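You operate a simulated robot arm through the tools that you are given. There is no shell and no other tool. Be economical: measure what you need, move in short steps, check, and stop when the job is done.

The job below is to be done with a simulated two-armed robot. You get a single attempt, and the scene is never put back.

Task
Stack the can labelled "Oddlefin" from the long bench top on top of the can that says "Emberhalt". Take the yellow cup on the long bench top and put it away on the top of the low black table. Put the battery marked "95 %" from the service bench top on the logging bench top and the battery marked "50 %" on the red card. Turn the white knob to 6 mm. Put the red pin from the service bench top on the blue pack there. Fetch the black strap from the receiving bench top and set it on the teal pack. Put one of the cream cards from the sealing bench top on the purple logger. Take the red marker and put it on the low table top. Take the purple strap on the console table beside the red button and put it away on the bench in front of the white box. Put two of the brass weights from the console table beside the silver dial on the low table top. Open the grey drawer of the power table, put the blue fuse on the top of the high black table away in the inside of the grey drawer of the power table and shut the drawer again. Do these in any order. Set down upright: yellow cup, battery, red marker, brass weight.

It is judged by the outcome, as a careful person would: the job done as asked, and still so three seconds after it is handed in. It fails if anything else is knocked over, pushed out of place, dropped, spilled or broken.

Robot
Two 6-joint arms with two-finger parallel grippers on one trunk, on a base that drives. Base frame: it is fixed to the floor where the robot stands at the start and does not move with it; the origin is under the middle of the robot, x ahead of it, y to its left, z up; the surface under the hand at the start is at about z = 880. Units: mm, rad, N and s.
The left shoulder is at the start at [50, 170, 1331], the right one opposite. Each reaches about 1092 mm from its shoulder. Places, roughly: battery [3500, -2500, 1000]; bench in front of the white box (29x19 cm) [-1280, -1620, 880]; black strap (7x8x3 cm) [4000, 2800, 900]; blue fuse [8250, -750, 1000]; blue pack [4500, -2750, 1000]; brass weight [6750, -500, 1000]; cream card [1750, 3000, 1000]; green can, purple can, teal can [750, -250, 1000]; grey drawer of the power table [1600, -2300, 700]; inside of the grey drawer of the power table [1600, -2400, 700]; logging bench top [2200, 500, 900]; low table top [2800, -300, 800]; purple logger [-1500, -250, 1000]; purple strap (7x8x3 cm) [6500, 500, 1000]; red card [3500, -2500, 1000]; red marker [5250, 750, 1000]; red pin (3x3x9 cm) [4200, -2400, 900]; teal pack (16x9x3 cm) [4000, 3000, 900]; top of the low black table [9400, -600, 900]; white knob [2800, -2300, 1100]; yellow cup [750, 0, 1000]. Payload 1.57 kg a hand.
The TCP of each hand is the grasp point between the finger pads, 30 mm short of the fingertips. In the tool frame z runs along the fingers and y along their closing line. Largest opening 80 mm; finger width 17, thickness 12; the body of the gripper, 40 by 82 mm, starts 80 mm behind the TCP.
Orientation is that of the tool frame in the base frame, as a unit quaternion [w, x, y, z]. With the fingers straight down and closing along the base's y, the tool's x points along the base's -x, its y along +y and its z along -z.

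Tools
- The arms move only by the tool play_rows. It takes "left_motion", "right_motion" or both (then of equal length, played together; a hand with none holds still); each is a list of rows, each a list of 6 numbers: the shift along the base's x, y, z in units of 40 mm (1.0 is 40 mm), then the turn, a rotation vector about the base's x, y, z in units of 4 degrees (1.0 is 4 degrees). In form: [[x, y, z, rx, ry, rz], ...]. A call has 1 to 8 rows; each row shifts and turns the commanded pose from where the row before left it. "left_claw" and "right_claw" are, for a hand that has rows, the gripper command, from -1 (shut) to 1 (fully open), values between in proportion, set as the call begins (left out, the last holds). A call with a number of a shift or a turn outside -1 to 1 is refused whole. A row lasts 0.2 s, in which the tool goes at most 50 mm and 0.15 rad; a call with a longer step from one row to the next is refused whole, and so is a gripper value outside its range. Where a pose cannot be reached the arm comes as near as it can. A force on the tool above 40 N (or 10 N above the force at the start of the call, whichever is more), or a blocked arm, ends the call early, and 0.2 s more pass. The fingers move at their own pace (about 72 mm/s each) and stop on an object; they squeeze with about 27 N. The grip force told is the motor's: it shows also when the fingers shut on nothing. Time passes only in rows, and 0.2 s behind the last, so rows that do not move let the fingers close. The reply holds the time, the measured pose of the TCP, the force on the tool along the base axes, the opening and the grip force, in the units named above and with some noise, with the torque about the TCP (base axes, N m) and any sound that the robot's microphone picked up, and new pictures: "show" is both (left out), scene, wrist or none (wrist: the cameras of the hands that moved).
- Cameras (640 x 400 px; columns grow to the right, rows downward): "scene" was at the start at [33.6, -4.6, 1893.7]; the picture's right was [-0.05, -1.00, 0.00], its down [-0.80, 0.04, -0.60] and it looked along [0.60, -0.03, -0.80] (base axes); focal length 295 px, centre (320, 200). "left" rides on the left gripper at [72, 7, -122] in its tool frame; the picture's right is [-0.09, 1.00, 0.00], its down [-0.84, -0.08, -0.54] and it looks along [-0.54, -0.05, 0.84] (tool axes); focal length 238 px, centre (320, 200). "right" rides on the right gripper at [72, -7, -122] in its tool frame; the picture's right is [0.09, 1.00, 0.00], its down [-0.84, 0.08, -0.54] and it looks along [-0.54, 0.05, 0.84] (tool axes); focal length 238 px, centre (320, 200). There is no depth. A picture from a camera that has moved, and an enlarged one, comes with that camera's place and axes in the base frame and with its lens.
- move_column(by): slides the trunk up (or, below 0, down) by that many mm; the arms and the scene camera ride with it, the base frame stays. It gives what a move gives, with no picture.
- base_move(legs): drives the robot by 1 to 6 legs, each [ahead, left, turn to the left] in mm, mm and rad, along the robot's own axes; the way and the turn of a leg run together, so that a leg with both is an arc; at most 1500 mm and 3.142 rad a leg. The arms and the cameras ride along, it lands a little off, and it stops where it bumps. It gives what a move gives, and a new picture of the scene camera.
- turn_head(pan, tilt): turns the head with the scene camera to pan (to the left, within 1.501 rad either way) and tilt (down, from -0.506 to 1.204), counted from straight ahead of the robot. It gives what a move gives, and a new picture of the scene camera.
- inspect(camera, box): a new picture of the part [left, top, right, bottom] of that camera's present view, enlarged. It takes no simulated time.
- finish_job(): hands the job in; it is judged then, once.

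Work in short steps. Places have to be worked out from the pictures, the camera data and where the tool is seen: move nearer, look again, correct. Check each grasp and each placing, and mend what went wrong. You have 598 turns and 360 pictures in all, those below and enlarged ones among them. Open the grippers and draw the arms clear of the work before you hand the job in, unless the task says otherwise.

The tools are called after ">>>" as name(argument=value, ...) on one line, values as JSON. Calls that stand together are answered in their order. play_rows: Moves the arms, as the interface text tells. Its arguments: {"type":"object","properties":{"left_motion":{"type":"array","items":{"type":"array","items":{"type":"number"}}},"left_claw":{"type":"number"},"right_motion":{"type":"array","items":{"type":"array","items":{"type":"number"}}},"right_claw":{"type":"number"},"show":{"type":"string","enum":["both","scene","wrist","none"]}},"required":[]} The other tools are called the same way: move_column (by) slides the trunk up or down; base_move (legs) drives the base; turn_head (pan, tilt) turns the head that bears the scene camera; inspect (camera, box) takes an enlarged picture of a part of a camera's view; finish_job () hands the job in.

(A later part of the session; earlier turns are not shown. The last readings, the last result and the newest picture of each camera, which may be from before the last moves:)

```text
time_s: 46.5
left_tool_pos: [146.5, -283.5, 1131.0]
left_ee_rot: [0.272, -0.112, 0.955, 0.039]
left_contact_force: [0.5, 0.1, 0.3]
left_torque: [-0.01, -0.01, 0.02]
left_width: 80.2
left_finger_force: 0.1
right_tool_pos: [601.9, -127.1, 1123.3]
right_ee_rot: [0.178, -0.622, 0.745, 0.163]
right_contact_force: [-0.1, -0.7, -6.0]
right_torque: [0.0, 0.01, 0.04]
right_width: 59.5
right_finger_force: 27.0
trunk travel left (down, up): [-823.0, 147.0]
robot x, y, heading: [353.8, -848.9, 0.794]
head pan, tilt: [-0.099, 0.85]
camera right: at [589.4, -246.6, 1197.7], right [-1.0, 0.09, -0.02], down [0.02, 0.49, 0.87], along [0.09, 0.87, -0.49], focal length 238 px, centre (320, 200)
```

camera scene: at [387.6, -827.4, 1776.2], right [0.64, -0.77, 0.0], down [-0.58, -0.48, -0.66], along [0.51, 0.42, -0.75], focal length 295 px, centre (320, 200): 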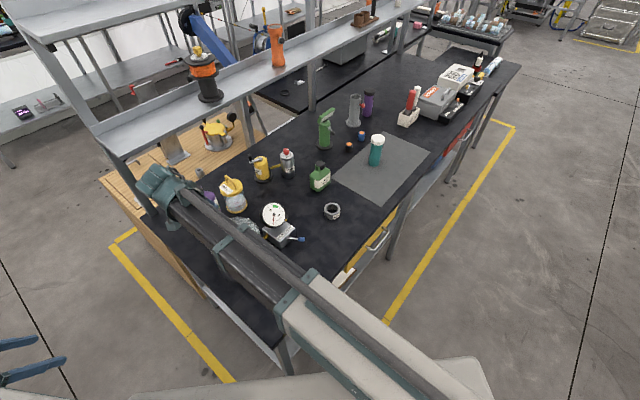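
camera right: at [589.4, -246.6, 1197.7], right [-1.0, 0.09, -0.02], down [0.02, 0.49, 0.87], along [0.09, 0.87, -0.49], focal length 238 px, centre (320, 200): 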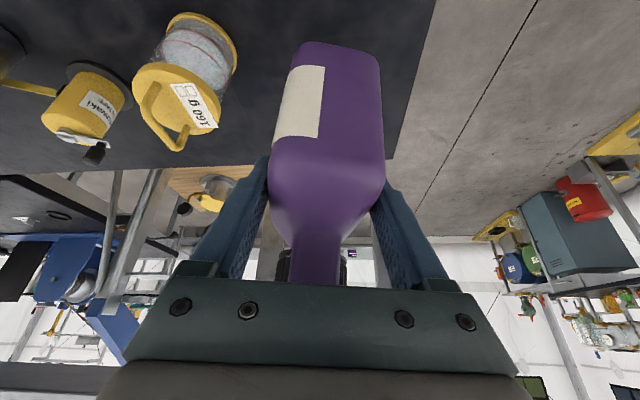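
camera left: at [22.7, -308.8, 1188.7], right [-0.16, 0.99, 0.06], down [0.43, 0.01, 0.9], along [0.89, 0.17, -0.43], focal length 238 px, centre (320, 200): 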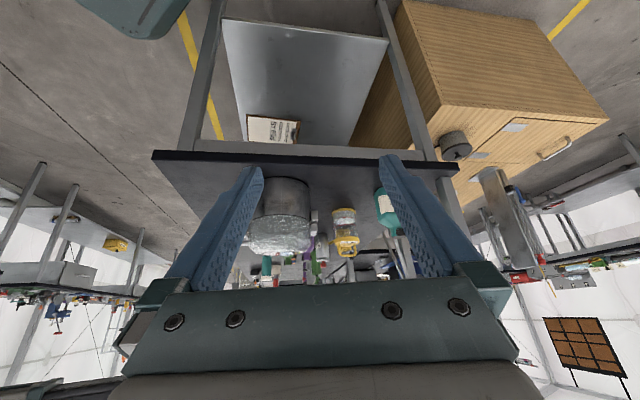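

A force spike appeared during the yaw, maybe a brush against the pot lid. I check the scene and the held can before going on.

>>> inspect(camera="scene", box=[80, 150, 360, 330])

>>> inspect(camera="right", box=[220, 0, 440, 300])

```text
2.22 times, centred on (220, 240) of scene
camera zoom: at [388.5, -826.3, 1776.2], right [0.64, -0.77, 0.0], down [-0.58, -0.48, -0.66], along [0.51, 0.42, -0.75], focal length 656 px, centre (542, 111)
```

zoom: 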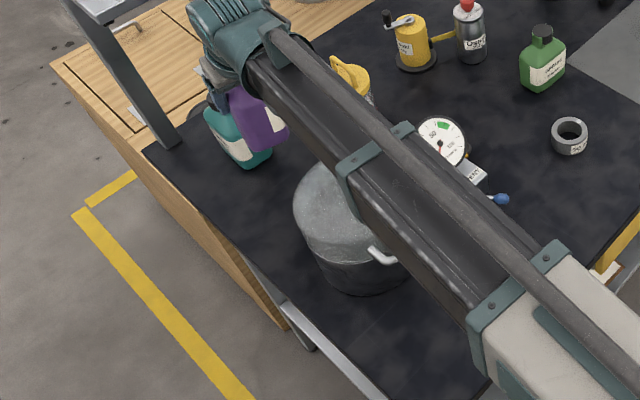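

```text
1.33 times, centred on (330, 150) of right
camera zoom: at [589.4, -246.6, 1197.7], right [-1.0, 0.09, -0.02], down [0.02, 0.49, 0.87], along [0.09, 0.87, -0.49], focal length 318 px, centre (307, 267)
```

zoom: 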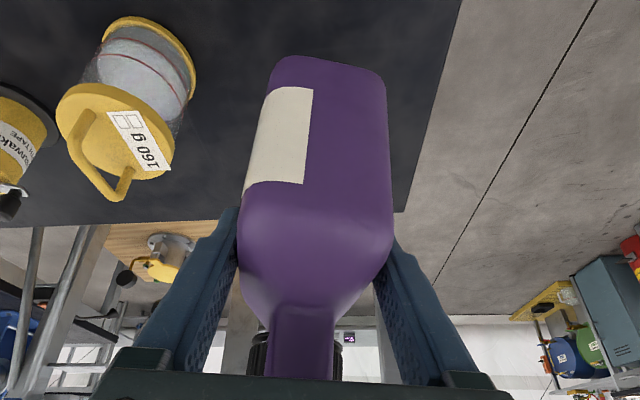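

The pot seems unmoved. I zoom on the held can next to the teal one to judge its tilt.

>>> inspect(camera="scene", box=[150, 160, 220, 230])

```text
5.71 times, centred on (185, 195) of scene
camera zoom: at [388.5, -826.3, 1776.2], right [0.64, -0.77, 0.0], down [-0.58, -0.48, -0.66], along [0.51, 0.42, -0.75], focal length 1686 px, centre (1091, 229)
```

zoom: 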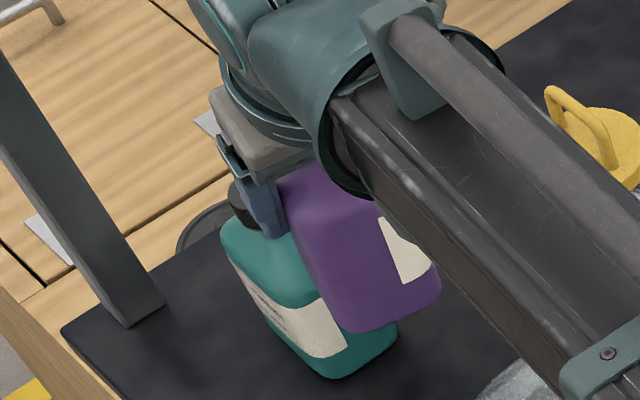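

The can hangs upright (edges agree with the vertical to ~1°). Teal's cap is near (597, 14); I move in over it.

>>> play_rows(right_motion=[[-0.03, 0.88, 0, 0, 0, 0], [-0.03, 0.88, 0, 0, 0, 0], [-0.03, 0.88, 0, 0, 0, 0], [-0.03, 0.88, 0, 0, 0, 0]], show="wrist")

>>> inspect(camera="scene", box=[130, 120, 220, 230])

```text
time_s: 47.4
left_tool_pos: [145.3, -284.0, 1130.4]
left_ee_rot: [0.272, -0.112, 0.955, 0.039]
left_contact_force: [0.9, 0.9, -0.3]
left_torque: [-0.02, -0.02, -0.01]
left_width: 79.9
left_finger_force: 0.0
right_tool_pos: [596.3, -10.9, 1122.4]
right_ee_rot: [0.176, -0.624, 0.745, 0.159]
right_contact_force: [-0.5, -11.4, -4.4]
right_torque: [1.35, -0.05, 0.21]
right_width: 59.4
right_finger_force: 26.5
trunk travel left (down, up): [-823.0, 147.0]
robot x, y, heading: [358.0, -847.6, 0.792]
head pan, tilt: [-0.099, 0.85]
stopped in row 4 (right hand): the force on the tool passed its limit at 76 N (the readings are from after the stop); the commanded pose is now the measured one
camera right: at [583.8, -130.0, 1198.0], right [-1.0, 0.09, -0.02], down [0.02, 0.5, 0.87], along [0.09, 0.86, -0.5], focal length 238 px, centre (320, 200)
```

right: 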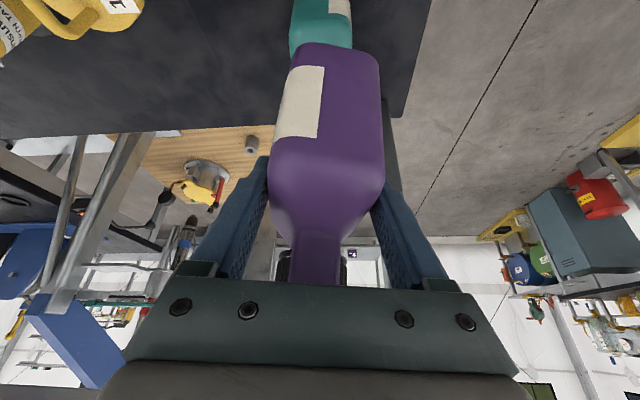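

```text
3.64 times, centred on (175, 175) of scene
camera zoom: at [388.4, -826.7, 1776.3], right [0.64, -0.77, 0.0], down [-0.58, -0.48, -0.66], along [0.51, 0.42, -0.75], focal length 1073 px, centre (847, 291)
```

zoom: 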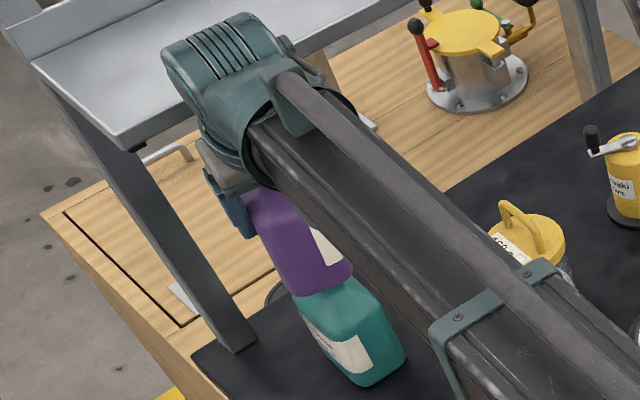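

The hand's flange touched the shelf lip (contact ≈118 mm above the TCP); I need a flatter grip. I back off, raise, and return the can to a free spot at its old place to regrip with more tilt.

>>> play_rows(right_motion=[[0, -0.8, 0, 0, 0, 0], [0, -0.8, 0, 0, 0, 0], [0, -0.8, 0, 0, 0, 0]], show="none")

>>> move_column(by=60)

>>> inspect(camera="scene", box=[100, 120, 340, 300])

```text
time_s: 48.2
left_tool_pos: [146.2, -284.9, 1132.0]
left_ee_rot: [0.272, -0.114, 0.955, 0.04]
left_contact_force: [0.0, 0.0, 1.1]
left_torque: [0.04, -0.02, -0.02]
left_width: 80.0
left_finger_force: 0.0
right_tool_pos: [595.5, -105.7, 1123.6]
right_ee_rot: [0.177, -0.624, 0.744, 0.16]
right_contact_force: [-0.8, -0.3, -4.4]
right_torque: [-0.02, 0.02, 0.01]
right_width: 59.2
right_finger_force: 27.1
trunk travel left (down, up): [-823.0, 147.0]
robot x, y, heading: [356.9, -851.2, 0.798]
head pan, tilt: [-0.099, 0.85]
```

```text
time_s: 49.2
left_tool_pos: [146.5, -283.6, 1190.3]
left_ee_rot: [0.272, -0.113, 0.955, 0.04]
left_contact_force: [-0.1, 0.6, 0.2]
left_torque: [-0.01, 0.01, -0.05]
left_width: 80.0
left_finger_force: 0.0
right_tool_pos: [595.8, -103.4, 1181.4]
right_ee_rot: [0.176, -0.624, 0.745, 0.159]
right_contact_force: [0.2, 0.3, -4.4]
right_torque: [-0.02, -0.01, -0.02]
right_width: 59.0
right_finger_force: 26.7
trunk travel left (down, up): [-883.0, 87.0]
robot x, y, heading: [358.5, -848.5, 0.79]
head pan, tilt: [-0.099, 0.85]
```

```text
2.22 times, centred on (220, 210) of scene
camera zoom: at [388.4, -826.3, 1836.2], right [0.64, -0.77, 0.0], down [-0.58, -0.48, -0.66], along [0.51, 0.42, -0.75], focal length 656 px, centre (542, 178)
```

zoom: 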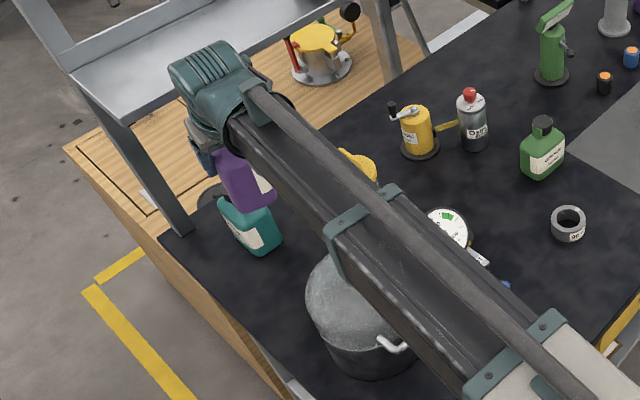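

All is in place. I carry the can back over its old spot.

>>> play_rows(right_motion=[[0.885, -0.325, 0, 0, 0, 0], [0.885, -0.325, 0, 0, 0, 0], [0.885, -0.325, 0, 0, 0, 0], [0.885, -0.325, 0, 0, 0, 0], [0.885, -0.325, 0, 0, 0, 0], [0.885, -0.325, 0, 0, 0, 0], [0.885, -0.325, 0, 0, 0, 0], [0.885, -0.325, 0, 0, 0, 0]], show="scene")

```text
time_s: 51.0
left_tool_pos: [145.9, -284.4, 1190.8]
left_ee_rot: [0.272, -0.113, 0.955, 0.04]
left_contact_force: [-0.2, 0.6, -0.3]
left_torque: [0.03, 0.03, 0.02]
left_width: 80.1
left_finger_force: 0.0
right_tool_pos: [880.3, -208.7, 1181.6]
right_ee_rot: [0.176, -0.624, 0.745, 0.159]
right_contact_force: [0.2, 0.4, -4.4]
right_torque: [-0.04, 0.02, -0.01]
right_width: 59.2
right_finger_force: 26.9
trunk travel left (down, up): [-883.0, 87.0]
robot x, y, heading: [353.6, -846.0, 0.793]
head pan, tilt: [-0.099, 0.85]
camera scene: at [389.4, -827.1, 1836.3], right [0.64, -0.77, 0.0], down [-0.58, -0.48, -0.66], along [0.51, 0.42, -0.75], focal length 295 px, centre (320, 200)
```

scene: 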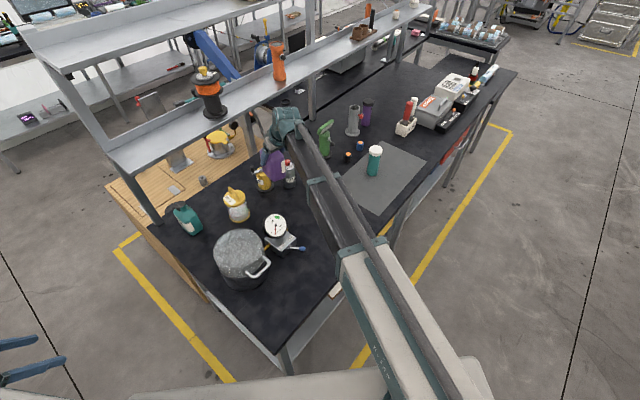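

The spot below is free. I lower until the can stands, then release.

>>> move_column(by=-217)

>>> play_rows(right_motion=[[0, 0, 0, 0, 0, 0], [0, 0, 0, 0, 0, 0], [0, 0, 0, 0, 0, 0]], right_claw=1, show="wrist")

```text
time_s: 53.3
left_tool_pos: [146.0, -285.7, 974.2]
left_ee_rot: [0.272, -0.113, 0.955, 0.039]
left_contact_force: [-0.1, 0.1, -1.0]
left_torque: [0.01, -0.03, 0.01]
left_width: 80.1
left_finger_force: 0.0
right_tool_pos: [880.7, -209.2, 964.1]
right_ee_rot: [0.175, -0.624, 0.745, 0.159]
right_contact_force: [-0.1, 0.7, -4.8]
right_torque: [-0.01, 0.02, -0.01]
right_width: 58.6
right_finger_force: 27.0
trunk travel left (down, up): [-666.0, 304.0]
robot x, y, heading: [358.1, -850.9, 0.793]
head pan, tilt: [-0.099, 0.85]
```

```text
time_s: 54.1
left_tool_pos: [145.6, -283.8, 974.1]
left_ee_rot: [0.272, -0.113, 0.955, 0.04]
left_contact_force: [0.4, 0.3, -0.2]
left_torque: [0.02, 0.01, 0.0]
left_width: 80.1
left_finger_force: 0.1
right_tool_pos: [880.1, -208.5, 966.9]
right_ee_rot: [0.176, -0.623, 0.745, 0.158]
right_contact_force: [0.1, 0.0, 0.0]
right_torque: [-0.02, 0.0, 0.02]
right_width: 80.1
right_finger_force: 0.1
trunk travel left (down, up): [-666.0, 304.0]
robot x, y, heading: [356.5, -850.3, 0.793]
head pan, tilt: [-0.099, 0.85]
camera right: at [867.7, -327.8, 1041.3], right [-1.0, 0.09, -0.02], down [0.02, 0.5, 0.87], along [0.09, 0.86, -0.5], focal length 238 px, centre (320, 200)
```

right: 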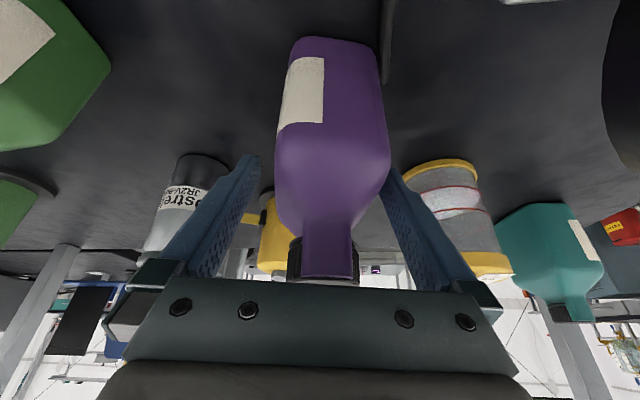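

The can stands. I tilt the hand to 48° in place (the TCP rises with it), then lower again to regrip.

>>> play_rows(right_motion=[[0, 0, 0, 0.98, -0.17, 0], [0, 0, 0, 0.98, -0.17, 0], [0, 0, 0, 0.98, -0.17, 0], [0, 0, 0, 0.98, -0.17, 0], [0, 0, 0, 0.98, -0.17, 0]], show="none")

```text
time_s: 55.3
left_tool_pos: [145.4, -285.7, 975.4]
left_ee_rot: [0.272, -0.113, 0.955, 0.04]
left_contact_force: [-0.1, 0.1, -0.5]
left_torque: [0.03, -0.01, -0.01]
left_width: 79.9
left_finger_force: 0.1
right_tool_pos: [879.4, -208.3, 1012.0]
right_ee_rot: [0.301, -0.589, 0.701, 0.266]
right_contact_force: [-0.4, -0.3, -0.5]
right_torque: [0.04, -0.01, -0.01]
right_width: 79.8
right_finger_force: 0.0
right hand out of reach, approached as far as the arm can: row 1, 2, 3, 4, 5
trunk travel left (down, up): [-666.0, 304.0]
robot x, y, heading: [355.0, -847.2, 0.786]
head pan, tilt: [-0.099, 0.85]
```

>>> move_column(by=-54)

>>> play_rows(right_motion=[[0, 0, 0, 0, 0, 0], [0, 0, 0, 0, 0, 0], [0, 0, 0, 0, 0, 0]], right_claw=-1, show="wrist")

```text
time_s: 56.2
left_tool_pos: [145.4, -284.4, 919.5]
left_ee_rot: [0.272, -0.113, 0.955, 0.039]
left_contact_force: [-0.4, -0.2, 0.4]
left_torque: [-0.01, 0.0, 0.0]
left_width: 79.9
left_finger_force: 0.1
right_tool_pos: [878.7, -209.3, 957.9]
right_ee_rot: [0.301, -0.589, 0.701, 0.265]
right_contact_force: [-0.4, -0.7, 0.0]
right_torque: [0.0, -0.04, 0.02]
right_width: 80.4
right_finger_force: 0.1
trunk travel left (down, up): [-612.0, 358.0]
robot x, y, heading: [355.8, -851.5, 0.79]
head pan, tilt: [-0.099, 0.85]
```

```text
time_s: 57.0
left_tool_pos: [145.9, -284.8, 920.0]
left_ee_rot: [0.272, -0.112, 0.955, 0.039]
left_contact_force: [0.7, 0.1, -1.7]
left_torque: [-0.01, 0.01, 0.02]
left_width: 79.8
left_finger_force: 0.0
right_tool_pos: [880.7, -209.1, 957.7]
right_ee_rot: [0.301, -0.589, 0.702, 0.265]
right_contact_force: [2.4, 0.2, 3.4]
right_torque: [0.07, -0.39, 0.0]
right_width: 58.0
right_finger_force: 27.7
trunk travel left (down, up): [-612.0, 358.0]
robot x, y, heading: [356.4, -846.7, 0.79]
head pan, tilt: [-0.099, 0.85]
camera right: at [865.0, -346.3, 988.3], right [-0.99, 0.1, -0.05], down [-0.03, 0.18, 0.98], along [0.11, 0.98, -0.17], focal length 238 px, centre (320, 200)
```

right: 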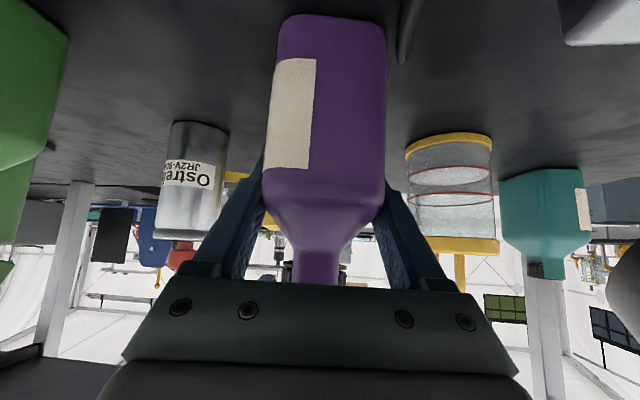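

Regripped (58 mm). Lift 225 mm and carry back to (597, −105).

>>> move_column(by=225)

>>> play_rows(right_motion=[[-0.885, 0.325, 0, 0, 0, 0], [-0.885, 0.325, 0, 0, 0, 0], [-0.885, 0.325, 0, 0, 0, 0], [-0.885, 0.325, 0, 0, 0, 0], [-0.885, 0.325, 0, 0, 0, 0], [-0.885, 0.325, 0, 0, 0, 0], [-0.885, 0.325, 0, 0, 0, 0], [-0.885, 0.325, 0, 0, 0, 0]], show="none")

>>> move_column(by=-66)

>>> inspect(camera="scene", box=[130, 140, 230, 260])

```text
time_s: 59.4
left_tool_pos: [147.9, -283.9, 1144.3]
left_ee_rot: [0.272, -0.112, 0.955, 0.039]
left_contact_force: [-0.2, 0.2, -0.3]
left_torque: [0.0, -0.01, 0.01]
left_width: 80.3
left_finger_force: 0.0
right_tool_pos: [879.8, -208.4, 1182.1]
right_ee_rot: [0.301, -0.589, 0.701, 0.266]
right_contact_force: [0.2, -0.4, -4.8]
right_torque: [0.01, 0.01, -0.02]
right_width: 58.0
right_finger_force: 26.8
trunk travel left (down, up): [-837.0, 133.0]
robot x, y, heading: [355.6, -849.3, 0.793]
head pan, tilt: [-0.099, 0.85]
```

```text
time_s: 61.2
left_tool_pos: [145.7, -283.5, 1143.7]
left_ee_rot: [0.273, -0.112, 0.955, 0.039]
left_contact_force: [-0.2, -0.3, 0.4]
left_torque: [0.01, -0.02, 0.01]
left_width: 80.0
left_finger_force: 0.0
right_tool_pos: [595.6, -104.0, 1180.9]
right_ee_rot: [0.301, -0.589, 0.702, 0.264]
right_contact_force: [0.0, -0.6, -3.9]
right_torque: [-0.01, -0.02, -0.01]
right_width: 58.0
right_finger_force: 27.8
trunk travel left (down, up): [-837.0, 133.0]
robot x, y, heading: [357.2, -847.4, 0.788]
head pan, tilt: [-0.099, 0.85]
```

```text
time_s: 62.3
left_tool_pos: [145.7, -285.5, 1079.3]
left_ee_rot: [0.272, -0.113, 0.955, 0.04]
left_contact_force: [-0.3, 0.0, 0.2]
left_torque: [-0.02, -0.02, -0.02]
left_width: 79.9
left_finger_force: 0.0
right_tool_pos: [596.9, -105.4, 1116.2]
right_ee_rot: [0.3, -0.589, 0.702, 0.264]
right_contact_force: [0.5, -0.1, -4.7]
right_torque: [-0.01, 0.01, 0.01]
right_width: 58.1
right_finger_force: 27.0
trunk travel left (down, up): [-771.0, 199.0]
robot x, y, heading: [360.8, -849.4, 0.796]
head pan, tilt: [-0.099, 0.85]
```

```text
3.33 times, centred on (180, 200) of scene
camera zoom: at [388.3, -827.0, 1724.3], right [0.64, -0.77, 0.0], down [-0.58, -0.48, -0.66], along [0.51, 0.42, -0.75], focal length 983 px, centre (787, 200)
```

zoom: 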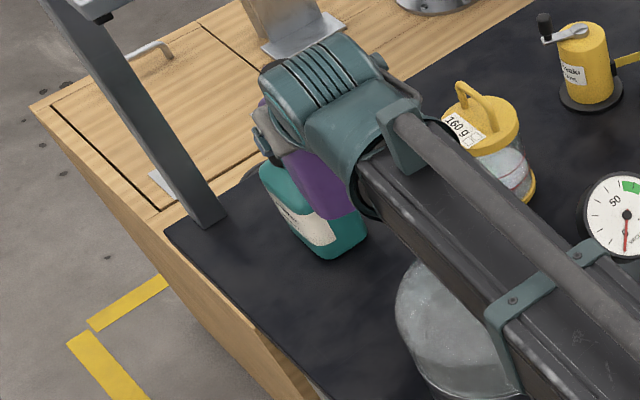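

Clearance looks fine; I move the can in over the teal cap.

>>> play_rows(right_motion=[[0, 0.74, 0, 0, 0, 0], [0, 0.74, 0, 0, 0, 0], [0, 0.74, 0, 0, 0, 0], [0, 0.74, 0, 0, 0, 0]], show="wrist")

>>> inspect(camera="scene", box=[130, 120, 210, 220])

```text
time_s: 63.3
left_tool_pos: [146.1, -283.8, 1078.6]
left_ee_rot: [0.272, -0.113, 0.955, 0.039]
left_contact_force: [-0.4, 0.2, 0.2]
left_torque: [-0.03, 0.0, 0.02]
left_width: 79.8
left_finger_force: 0.0
right_tool_pos: [594.9, 15.1, 1116.5]
right_ee_rot: [0.301, -0.589, 0.701, 0.265]
right_contact_force: [0.6, 0.2, -3.4]
right_torque: [0.01, 0.0, -0.02]
right_width: 57.9
right_finger_force: 26.6
trunk travel left (down, up): [-771.0, 199.0]
robot x, y, heading: [354.9, -849.7, 0.793]
head pan, tilt: [-0.099, 0.85]
camera right: at [581.0, -122.5, 1146.5], right [-0.99, 0.1, -0.05], down [-0.03, 0.18, 0.98], along [0.11, 0.98, -0.17], focal length 238 px, centre (320, 200)
```

right: 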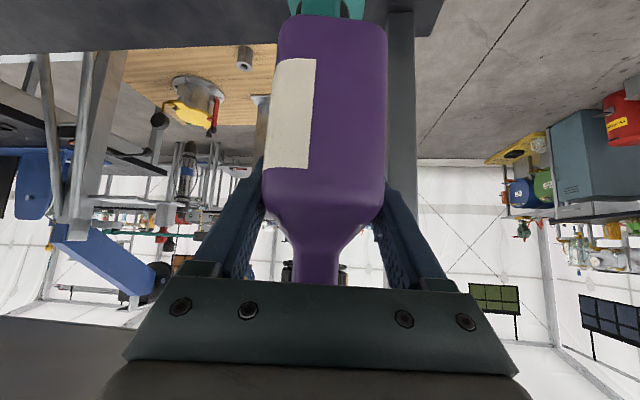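

```text
4.00 times, centred on (170, 170) of scene
camera zoom: at [388.4, -826.1, 1724.2], right [0.64, -0.77, 0.0], down [-0.58, -0.48, -0.66], along [0.51, 0.42, -0.75], focal length 1180 px, centre (920, 320)
```

zoom: 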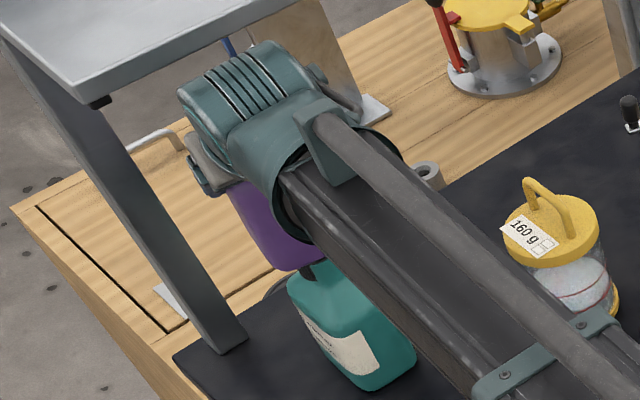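

>>> inspect(camera="right", box=[260, 0, 410, 60])

>>> inspect(camera="scene", box=[185, 165, 225, 205])

```text
4.27 times, centred on (335, 30) of right
camera zoom: at [581.0, -122.5, 1146.5], right [-0.99, 0.1, -0.05], down [-0.03, 0.18, 0.98], along [0.11, 0.98, -0.17], focal length 1017 px, centre (256, 925)
```

zoom: 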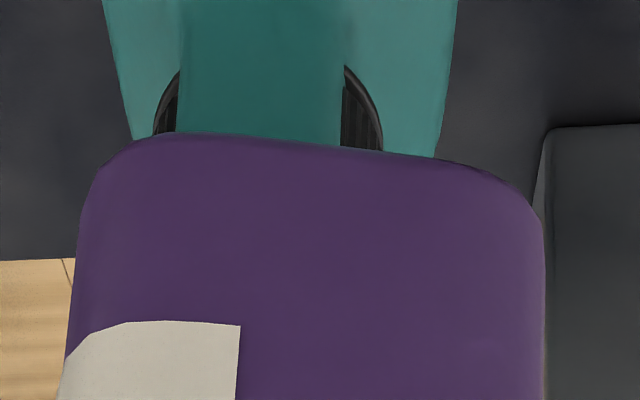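

```text
10.00 times, centred on (205, 185) of scene
camera zoom: at [388.4, -826.1, 1724.2], right [0.64, -0.77, 0.0], down [-0.58, -0.48, -0.66], along [0.51, 0.42, -0.75], focal length 2950 px, centre (1470, 350)
```

zoom: 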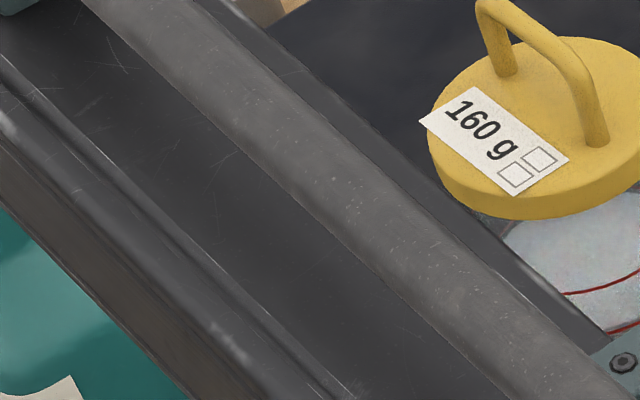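

Purple's centre is ≈(596, 20) and the cap ≈(599, 13); I correct slightly and begin lowering in small steps watching the force.

>>> play_rows(right_motion=[[0.07, -0.12, 0, 0, 0, 0]], show="none")

>>> move_column(by=-12)

>>> inspect(camera="right", box=[260, 0, 410, 60])

```text
time_s: 63.7
left_tool_pos: [146.3, -283.5, 1079.5]
left_ee_rot: [0.272, -0.113, 0.955, 0.039]
left_contact_force: [0.5, -0.1, -0.5]
left_torque: [0.03, -0.01, -0.01]
left_width: 79.8
left_finger_force: 0.1
right_tool_pos: [599.4, 10.2, 1116.1]
right_ee_rot: [0.301, -0.589, 0.702, 0.265]
right_contact_force: [0.1, -0.4, -5.1]
right_torque: [-0.02, -0.01, 0.0]
right_width: 57.9
right_finger_force: 26.8
trunk travel left (down, up): [-771.0, 199.0]
robot x, y, heading: [357.7, -844.3, 0.798]
head pan, tilt: [-0.099, 0.85]
```

```text
time_s: 64.3
left_tool_pos: [146.1, -283.6, 1066.9]
left_ee_rot: [0.272, -0.113, 0.955, 0.039]
left_contact_force: [0.2, -0.7, 0.0]
left_torque: [0.03, 0.01, 0.04]
left_width: 79.8
left_finger_force: 0.0
right_tool_pos: [599.7, 8.5, 1103.6]
right_ee_rot: [0.301, -0.589, 0.702, 0.264]
right_contact_force: [-0.5, 0.9, -4.3]
right_torque: [0.0, 0.03, -0.02]
right_width: 58.1
right_finger_force: 27.1
trunk travel left (down, up): [-759.0, 211.0]
robot x, y, heading: [356.0, -851.3, 0.794]
head pan, tilt: [-0.099, 0.85]
```

```text
4.27 times, centred on (335, 30) of right
camera zoom: at [584.1, -128.2, 1134.9], right [-0.99, 0.1, -0.05], down [-0.03, 0.18, 0.98], along [0.11, 0.98, -0.17], focal length 1017 px, centre (256, 925)
```

zoom: 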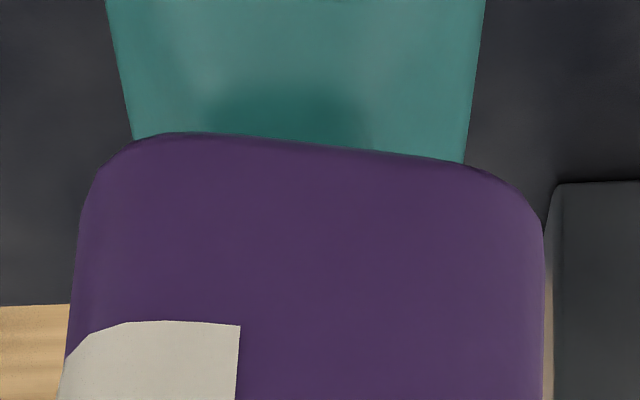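

Alignment good (purple centre ≈ (600, 14)). Lower on in small steps.

>>> move_column(by=-4)

>>> move_column(by=-3)

```text
time_s: 64.8
left_tool_pos: [144.7, -285.4, 1063.1]
left_ee_rot: [0.273, -0.112, 0.955, 0.039]
left_contact_force: [-0.2, -0.4, -0.5]
left_torque: [-0.01, -0.02, 0.0]
left_width: 79.9
left_finger_force: 0.1
right_tool_pos: [599.0, 9.5, 1099.8]
right_ee_rot: [0.3, -0.589, 0.702, 0.265]
right_contact_force: [-0.8, 0.3, -3.4]
right_torque: [0.0, 0.05, -0.02]
right_width: 58.0
right_finger_force: 26.8
trunk travel left (down, up): [-755.0, 215.0]
robot x, y, heading: [356.3, -846.8, 0.796]
head pan, tilt: [-0.099, 0.85]
```

```text
time_s: 65.3
left_tool_pos: [145.2, -285.3, 1060.0]
left_ee_rot: [0.272, -0.112, 0.955, 0.039]
left_contact_force: [0.6, 0.1, -0.5]
left_torque: [0.0, 0.0, -0.02]
left_width: 80.0
left_finger_force: 0.1
right_tool_pos: [599.6, 8.5, 1098.5]
right_ee_rot: [0.302, -0.588, 0.702, 0.264]
right_contact_force: [0.2, 1.3, 3.7]
right_torque: [0.05, -0.2, 0.03]
right_width: 58.1
right_finger_force: 26.6
trunk travel left (down, up): [-752.0, 218.0]
robot x, y, heading: [357.7, -849.8, 0.794]
head pan, tilt: [-0.099, 0.85]
```

The can rests on the cap (force reversed to +3.7 N). I open the gripper and look.

>>> play_rows(right_motion=[[0, 0, 0, 0, 0, 0], [0, 0, 0, 0, 0, 0], [0, 0, 0, 0, 0, 0]], right_claw=1, show="wrist")

```text
time_s: 66.1
left_tool_pos: [146.1, -285.4, 1060.7]
left_ee_rot: [0.272, -0.112, 0.955, 0.039]
left_contact_force: [0.1, -0.5, 0.5]
left_torque: [-0.03, 0.0, -0.02]
left_width: 79.9
left_finger_force: 0.1
right_tool_pos: [600.0, 7.7, 1096.5]
right_ee_rot: [0.301, -0.589, 0.702, 0.265]
right_contact_force: [0.6, -0.2, -1.0]
right_torque: [0.03, -0.01, 0.01]
right_width: 80.4
right_finger_force: 0.1
trunk travel left (down, up): [-752.0, 218.0]
robot x, y, heading: [356.0, -847.7, 0.796]
head pan, tilt: [-0.099, 0.85]
camera right: at [584.0, -128.3, 1128.1], right [-0.99, 0.1, -0.05], down [-0.03, 0.18, 0.98], along [0.11, 0.98, -0.17], focal length 238 px, centre (320, 200)
```

right: 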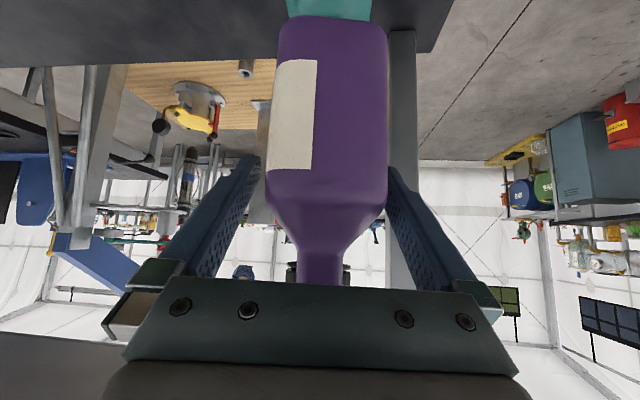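

The purple can stands on the teal. I withdraw straight back along the hand's heading.

>>> play_rows(right_motion=[[-0.1, -0.6, 0, 0, 0, 0], [-0.1, -0.6, 0, 0, 0, 0], [-0.1, -0.6, 0, 0, 0, 0], [-0.1, -0.6, 0, 0, 0, 0], [-0.1, -0.6, 0, 0, 0, 0]], show="wrist")

```text
time_s: 67.3
left_tool_pos: [146.2, -286.3, 1060.0]
left_ee_rot: [0.272, -0.112, 0.955, 0.039]
left_contact_force: [-0.9, -0.2, 0.9]
left_torque: [-0.04, 0.0, 0.03]
left_width: 80.5
left_finger_force: 0.2
right_tool_pos: [578.9, -111.4, 1096.8]
right_ee_rot: [0.301, -0.589, 0.702, 0.265]
right_contact_force: [0.4, 0.6, -0.1]
right_torque: [0.01, -0.01, -0.02]
right_width: 79.8
right_finger_force: 0.1
trunk travel left (down, up): [-752.0, 218.0]
robot x, y, heading: [357.7, -848.8, 0.797]
head pan, tilt: [-0.099, 0.85]
camera right: at [564.1, -248.4, 1128.3], right [-0.99, 0.1, -0.05], down [-0.03, 0.18, 0.98], along [0.11, 0.98, -0.17], focal length 238 px, centre (320, 200)
```

right: 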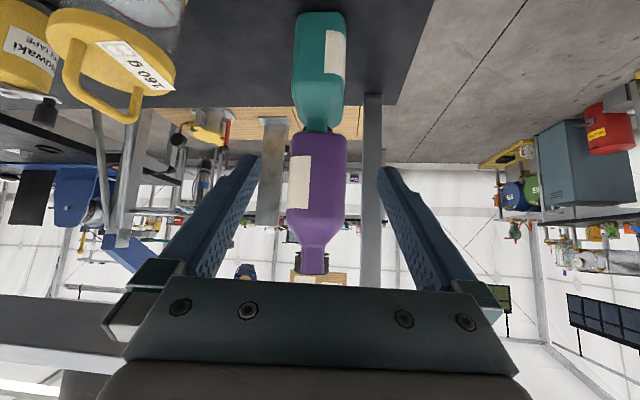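

The stack is good. Next the yellow cup ("160 g", handled lid): I raise, reduce the tilt to 28° and go over it to measure its handle.

>>> move_column(by=150)

>>> play_rows(right_motion=[[0.9, -0.1, 0, -0.98, 0.17, 0], [0.9, -0.1, 0, -0.98, 0.17, 0], [0.9, -0.1, 0, -0.98, 0.17, 0], [0.9, -0.1, 0, -0.98, 0.17, 0], [0.9, -0.1, 0, -0.98, 0.17, 0]], show="both")

```text
time_s: 69.1
left_tool_pos: [146.0, -285.0, 1210.8]
left_ee_rot: [0.272, -0.112, 0.955, 0.039]
left_contact_force: [0.9, -0.3, -0.2]
left_torque: [0.01, -0.01, -0.01]
left_width: 80.1
left_finger_force: 0.0
right_tool_pos: [579.4, -111.2, 1247.6]
right_ee_rot: [0.301, -0.589, 0.702, 0.265]
right_contact_force: [-0.5, -0.2, 0.9]
right_torque: [0.02, -0.02, 0.02]
right_width: 80.0
right_finger_force: 0.0
trunk travel left (down, up): [-902.0, 68.0]
robot x, y, heading: [354.3, -848.4, 0.791]
head pan, tilt: [-0.099, 0.85]
```

```text
time_s: 70.3
left_tool_pos: [147.0, -283.6, 1209.3]
left_ee_rot: [0.273, -0.113, 0.955, 0.04]
left_contact_force: [-0.1, 0.3, -0.3]
left_torque: [0.02, 0.01, 0.0]
left_width: 80.1
left_finger_force: 0.0
right_tool_pos: [761.3, -130.3, 1201.4]
right_ee_rot: [0.175, -0.624, 0.745, 0.159]
right_contact_force: [0.2, 0.3, 0.2]
right_torque: [-0.02, 0.03, 0.02]
right_width: 80.0
right_finger_force: 0.0
right hand out of reach, approached as far as the arm can: row 1, 2, 3, 4, 5
trunk travel left (down, up): [-902.0, 68.0]
robot x, y, heading: [358.5, -845.4, 0.792]
head pan, tilt: [-0.099, 0.85]
camera scene: at [389.3, -827.0, 1855.3], right [0.64, -0.77, 0.0], down [-0.58, -0.48, -0.66], along [0.51, 0.42, -0.75], focal length 295 px, centre (320, 200)
camera right: at [748.7, -248.1, 1277.0], right [-1.0, 0.09, -0.02], down [0.02, 0.5, 0.87], along [0.09, 0.86, -0.5], focal length 238 px, centre (320, 200)
```

scene: 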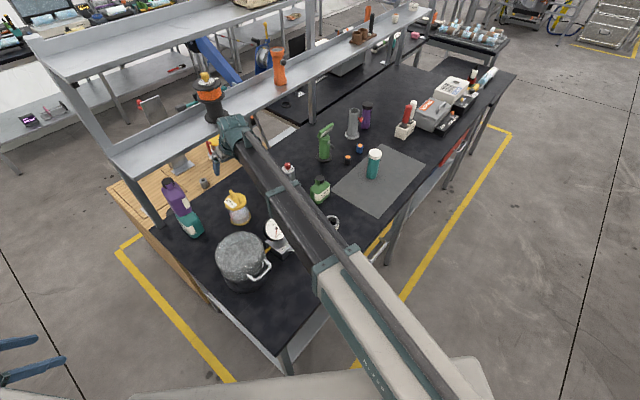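
right: 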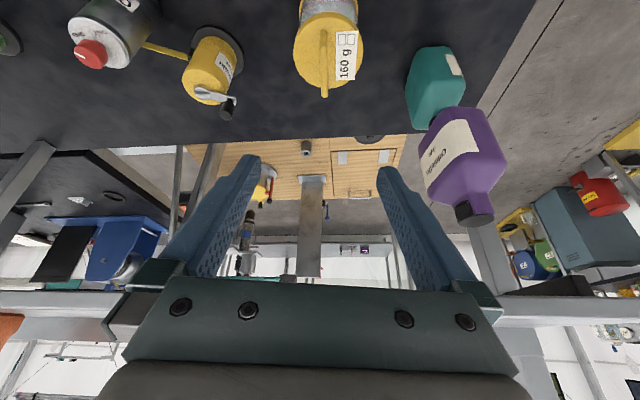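

>>> inspect(camera="right", box=[280, 0, 380, 110])

>>> inspect(camera="scene", box=[215, 180, 265, 230])

```text
3.64 times, centred on (330, 55) of right
camera zoom: at [748.7, -248.1, 1277.0], right [-1.0, 0.09, -0.02], down [0.02, 0.5, 0.87], along [0.09, 0.86, -0.5], focal length 867 px, centre (284, 727)
```

zoom: 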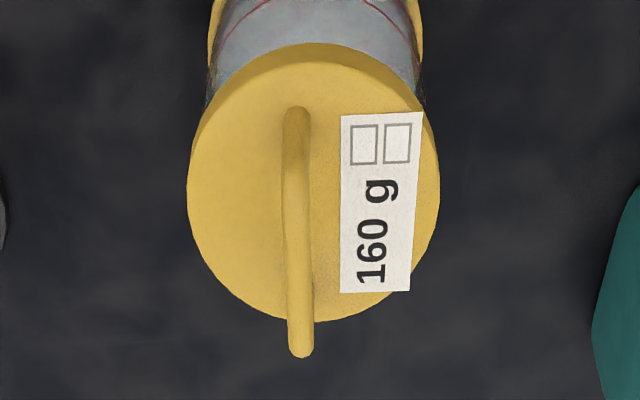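

```text
8.00 times, centred on (240, 205) of scene
camera zoom: at [389.3, -827.0, 1855.3], right [0.64, -0.77, 0.0], down [-0.58, -0.48, -0.66], along [0.51, 0.42, -0.75], focal length 2360 px, centre (960, 160)
```

zoom: 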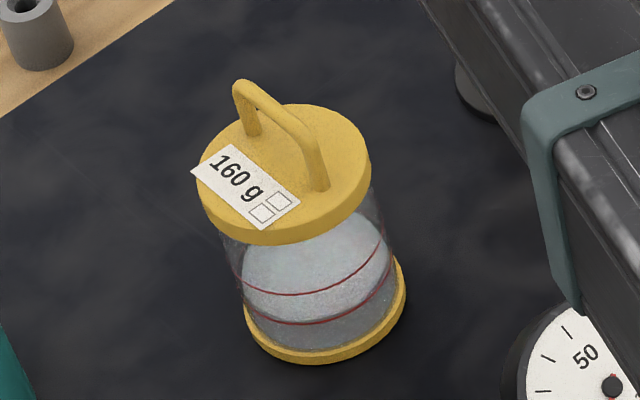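

Handle bar runs along y at x ≈ 765, y −117…−73, top z ≈ 1036, lid top ≈ 994. I align heading to 88°, centre over the bar, and lower so the TCP is at 1032.

>>> play_rows(right_motion=[[0.05, 0.44, 0, 0, 0, 1], [0.05, 0.44, 0, 0, 0, 1]], show="none")

>>> move_column(by=-130)

>>> inspect(camera="right", box=[200, 0, 440, 200])

```text
time_s: 70.9
left_tool_pos: [145.0, -284.0, 1210.2]
left_ee_rot: [0.271, -0.113, 0.955, 0.039]
left_contact_force: [0.8, -0.1, 0.3]
left_torque: [0.03, -0.01, -0.03]
left_width: 80.0
left_finger_force: 0.1
right_tool_pos: [763.7, -93.7, 1201.6]
right_ee_rot: [0.165, -0.674, 0.7, 0.171]
right_contact_force: [-0.5, -0.4, 0.4]
right_torque: [-0.02, 0.01, 0.01]
right_width: 79.9
right_finger_force: 0.0
trunk travel left (down, up): [-902.0, 68.0]
robot x, y, heading: [358.8, -851.2, 0.791]
head pan, tilt: [-0.099, 0.85]
```

```text
time_s: 72.5
left_tool_pos: [147.0, -284.8, 1080.1]
left_ee_rot: [0.272, -0.112, 0.955, 0.038]
left_contact_force: [0.8, 1.2, 0.0]
left_torque: [0.01, -0.01, -0.01]
left_width: 80.0
left_finger_force: 0.0
right_tool_pos: [763.2, -94.8, 1072.5]
right_ee_rot: [0.164, -0.674, 0.699, 0.171]
right_contact_force: [-0.9, 1.2, 0.2]
right_torque: [0.0, -0.01, 0.0]
right_width: 79.9
right_finger_force: 0.0
trunk travel left (down, up): [-772.0, 198.0]
robot x, y, heading: [355.9, -850.0, 0.789]
head pan, tilt: [-0.099, 0.85]
```

```text
2.00 times, centred on (320, 100) of right
camera zoom: at [768.3, -213.9, 1147.4], right [-1.0, -0.05, -0.02], down [-0.05, 0.5, 0.87], along [-0.03, 0.87, -0.5], focal length 477 px, centre (320, 400)
```

zoom: 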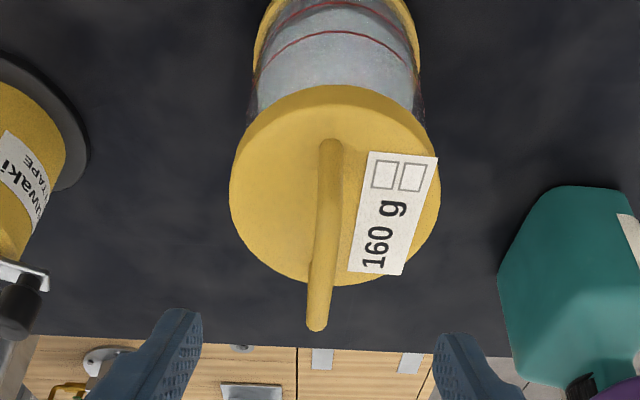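

Aligned. Lower the last 40 mm and close on the handle.

>>> move_column(by=-41)

>>> play_rows(right_motion=[[0, 0, 0, 0, 0, 0], [0, 0, 0, 0, 0, 0], [0, 0, 0, 0, 0, 0], [0, 0, 0, 0, 0, 0]], right_claw=-1, show="none")

>>> inspect(camera="right", box=[200, 0, 440, 300])

```text
time_s: 73.3
left_tool_pos: [146.2, -284.2, 1039.4]
left_ee_rot: [0.272, -0.113, 0.955, 0.039]
left_contact_force: [-0.1, -0.1, -0.1]
left_torque: [-0.04, 0.01, 0.02]
left_width: 80.1
left_finger_force: 0.1
right_tool_pos: [763.9, -93.7, 1029.5]
right_ee_rot: [0.164, -0.674, 0.7, 0.171]
right_contact_force: [-0.3, 1.0, 0.2]
right_torque: [0.01, -0.01, 0.02]
right_width: 79.9
right_finger_force: 0.0
trunk travel left (down, up): [-731.0, 239.0]
robot x, y, heading: [357.0, -848.5, 0.789]
head pan, tilt: [-0.099, 0.85]
```

```text
time_s: 74.3
left_tool_pos: [145.7, -284.1, 1037.7]
left_ee_rot: [0.272, -0.112, 0.955, 0.039]
left_contact_force: [-0.3, 0.8, 0.1]
left_torque: [0.0, 0.0, -0.01]
left_width: 80.2
left_finger_force: 0.1
right_tool_pos: [764.6, -94.2, 1030.5]
right_ee_rot: [0.165, -0.674, 0.7, 0.17]
right_contact_force: [0.3, 0.4, -0.1]
right_torque: [0.01, -0.01, 0.02]
right_width: 7.6
right_finger_force: 27.1
trunk travel left (down, up): [-731.0, 239.0]
robot x, y, heading: [357.7, -847.4, 0.793]
head pan, tilt: [-0.099, 0.85]
```

```text
1.33 times, centred on (320, 150) of right
camera zoom: at [768.4, -213.8, 1106.3], right [-1.0, -0.05, -0.02], down [-0.05, 0.5, 0.87], along [-0.03, 0.87, -0.5], focal length 318 px, centre (320, 267)
```

zoom: 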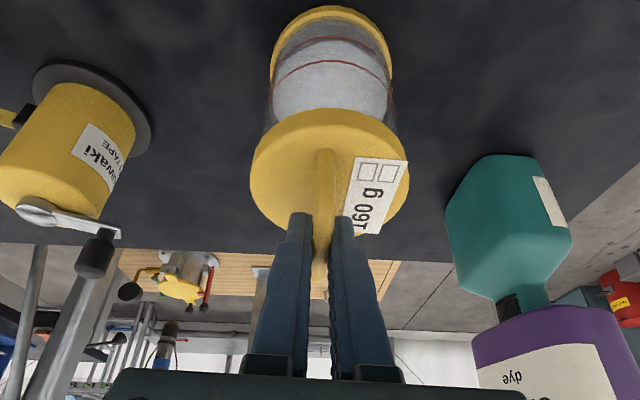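

The handle is pinched (7.6 mm). I lift and check.

>>> move_column(by=60)

>>> inspect(camera="right", box=[200, 0, 440, 300])

```text
time_s: 75.3
left_tool_pos: [146.7, -283.8, 1098.7]
left_ee_rot: [0.272, -0.113, 0.955, 0.039]
left_contact_force: [-0.1, 0.4, -0.8]
left_torque: [0.01, 0.02, 0.01]
left_width: 79.9
left_finger_force: 0.1
right_tool_pos: [764.8, -92.7, 1089.6]
right_ee_rot: [0.164, -0.674, 0.7, 0.17]
right_contact_force: [-0.3, 0.6, -1.5]
right_torque: [-0.02, 0.01, -0.04]
right_width: 7.3
right_finger_force: 27.0
trunk travel left (down, up): [-791.0, 179.0]
robot x, y, heading: [358.3, -846.2, 0.794]
head pan, tilt: [-0.099, 0.85]
```

```text
1.33 times, centred on (320, 150) of right
camera zoom: at [768.4, -213.5, 1166.1], right [-1.0, -0.05, -0.02], down [-0.05, 0.5, 0.87], along [-0.03, 0.87, -0.5], focal length 318 px, centre (320, 267)
```

zoom: 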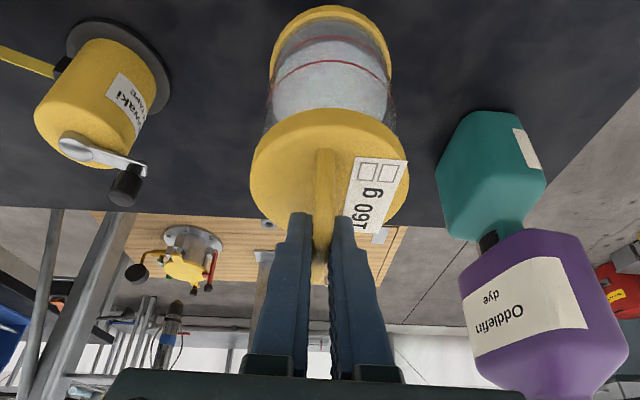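

The cup is up (≈1.5 N). I raise the trunk, back out, turn along the aisle and start driving toward the far end.

>>> move_column(by=120)

>>> base_move(legs=[[-350, 0, 0], [0, 0, -0.79], [0, -200, 0]])

>>> turn_head(pan=0.15, tilt=0.35)

```text
time_s: 76.8
left_tool_pos: [145.5, -284.5, 1218.7]
left_ee_rot: [0.271, -0.113, 0.955, 0.04]
left_contact_force: [0.5, -0.6, -0.3]
left_torque: [0.0, 0.01, -0.03]
left_width: 79.7
left_finger_force: 0.1
right_tool_pos: [764.0, -94.3, 1210.6]
right_ee_rot: [0.165, -0.674, 0.7, 0.17]
right_contact_force: [-0.4, 0.2, -2.2]
right_torque: [0.0, 0.01, 0.0]
right_width: 7.8
right_finger_force: 26.6
trunk travel left (down, up): [-911.0, 59.0]
robot x, y, heading: [355.6, -848.8, 0.794]
head pan, tilt: [-0.099, 0.85]
```

```text
time_s: 82.4
left_tool_pos: [363.8, -759.2, 1219.6]
left_ee_rot: [0.267, 0.267, 0.924, -0.069]
left_contact_force: [-0.3, -0.7, 0.4]
left_torque: [-0.02, 0.06, 0.05]
left_width: 80.0
left_finger_force: 0.1
right_tool_pos: [933.7, -1069.0, 1210.7]
right_ee_rot: [0.217, -0.349, 0.907, 0.094]
right_contact_force: [-0.2, -0.4, -1.8]
right_torque: [0.04, -0.02, 0.0]
right_width: 7.5
right_finger_force: 26.4
trunk travel left (down, up): [-911.0, 59.0]
robot x, y, heading: [108.7, -1304.1, -0.005]
head pan, tilt: [-0.099, 0.85]
camera scene: at [146.6, -1313.6, 1864.3], right [-0.1, -0.99, 0.0], down [-0.75, 0.08, -0.66], along [0.66, -0.07, -0.75], focal length 295 px, centre (320, 200)
```

scene: 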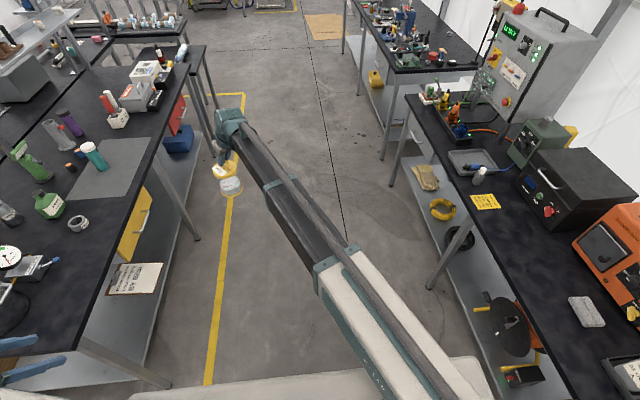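

```text
time_s: 83.3
left_tool_pos: [364.7, -758.8, 1218.2]
left_ee_rot: [0.267, 0.267, 0.924, -0.07]
left_contact_force: [-0.2, -0.2, 0.2]
left_torque: [0.01, 0.02, -0.01]
left_width: 79.9
left_finger_force: 0.2
right_tool_pos: [932.9, -1067.9, 1210.4]
right_ee_rot: [0.218, -0.35, 0.906, 0.093]
right_contact_force: [-0.3, -0.1, -1.0]
right_torque: [-0.04, 0.03, 0.0]
right_width: 7.6
right_finger_force: 26.7
trunk travel left (down, up): [-911.0, 59.0]
robot x, y, heading: [110.3, -1304.2, -0.007]
head pan, tilt: [0.15, 0.351]
camera scene: at [161.0, -1290.4, 1907.9], right [0.15, -0.99, 0.0], down [-0.34, -0.05, -0.94], along [0.93, 0.14, -0.34], focal length 295 px, centre (320, 200)
```

scene: 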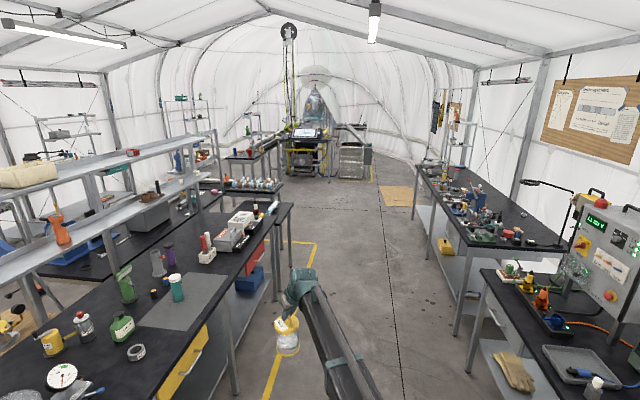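

The aisle is clear; I drive on to about x ≈ 6100.

>>> base_move(legs=[[1500, 0, 0], [1500, 0, 0], [1500, 0, 0], [1500, 0, 0]])

```text
time_s: 111.8
left_tool_pos: [6360.0, -633.8, 1218.1]
left_ee_rot: [0.267, 0.256, 0.927, -0.066]
left_contact_force: [-0.6, 0.5, -0.1]
left_torque: [0.0, 0.02, 0.0]
left_width: 79.7
left_finger_force: 0.0
right_tool_pos: [6936.7, -928.9, 1210.8]
right_ee_rot: [0.216, -0.361, 0.902, 0.098]
right_contact_force: [-0.1, 2.9, 0.0]
right_torque: [0.02, 0.0, -0.03]
right_width: 7.4
right_finger_force: 26.6
trunk travel left (down, up): [-911.0, 59.0]
robot x, y, heading: [6119.4, -1187.7, 0.022]
head pan, tilt: [0.15, 0.351]
camera scene: at [6169.5, -1170.7, 1908.0], right [0.17, -0.99, 0.0], down [-0.34, -0.06, -0.94], along [0.93, 0.16, -0.34], focal length 295 px, centre (320, 200)
```

scene: 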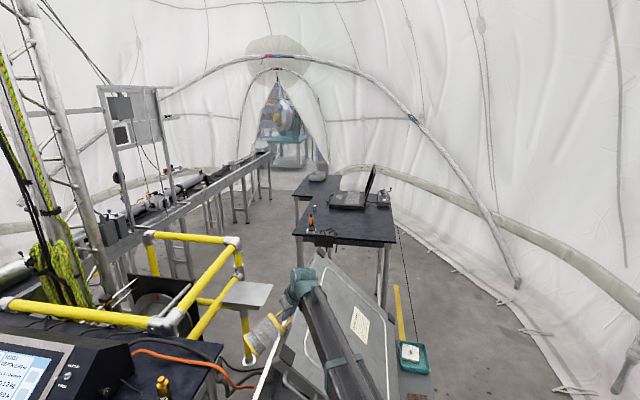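

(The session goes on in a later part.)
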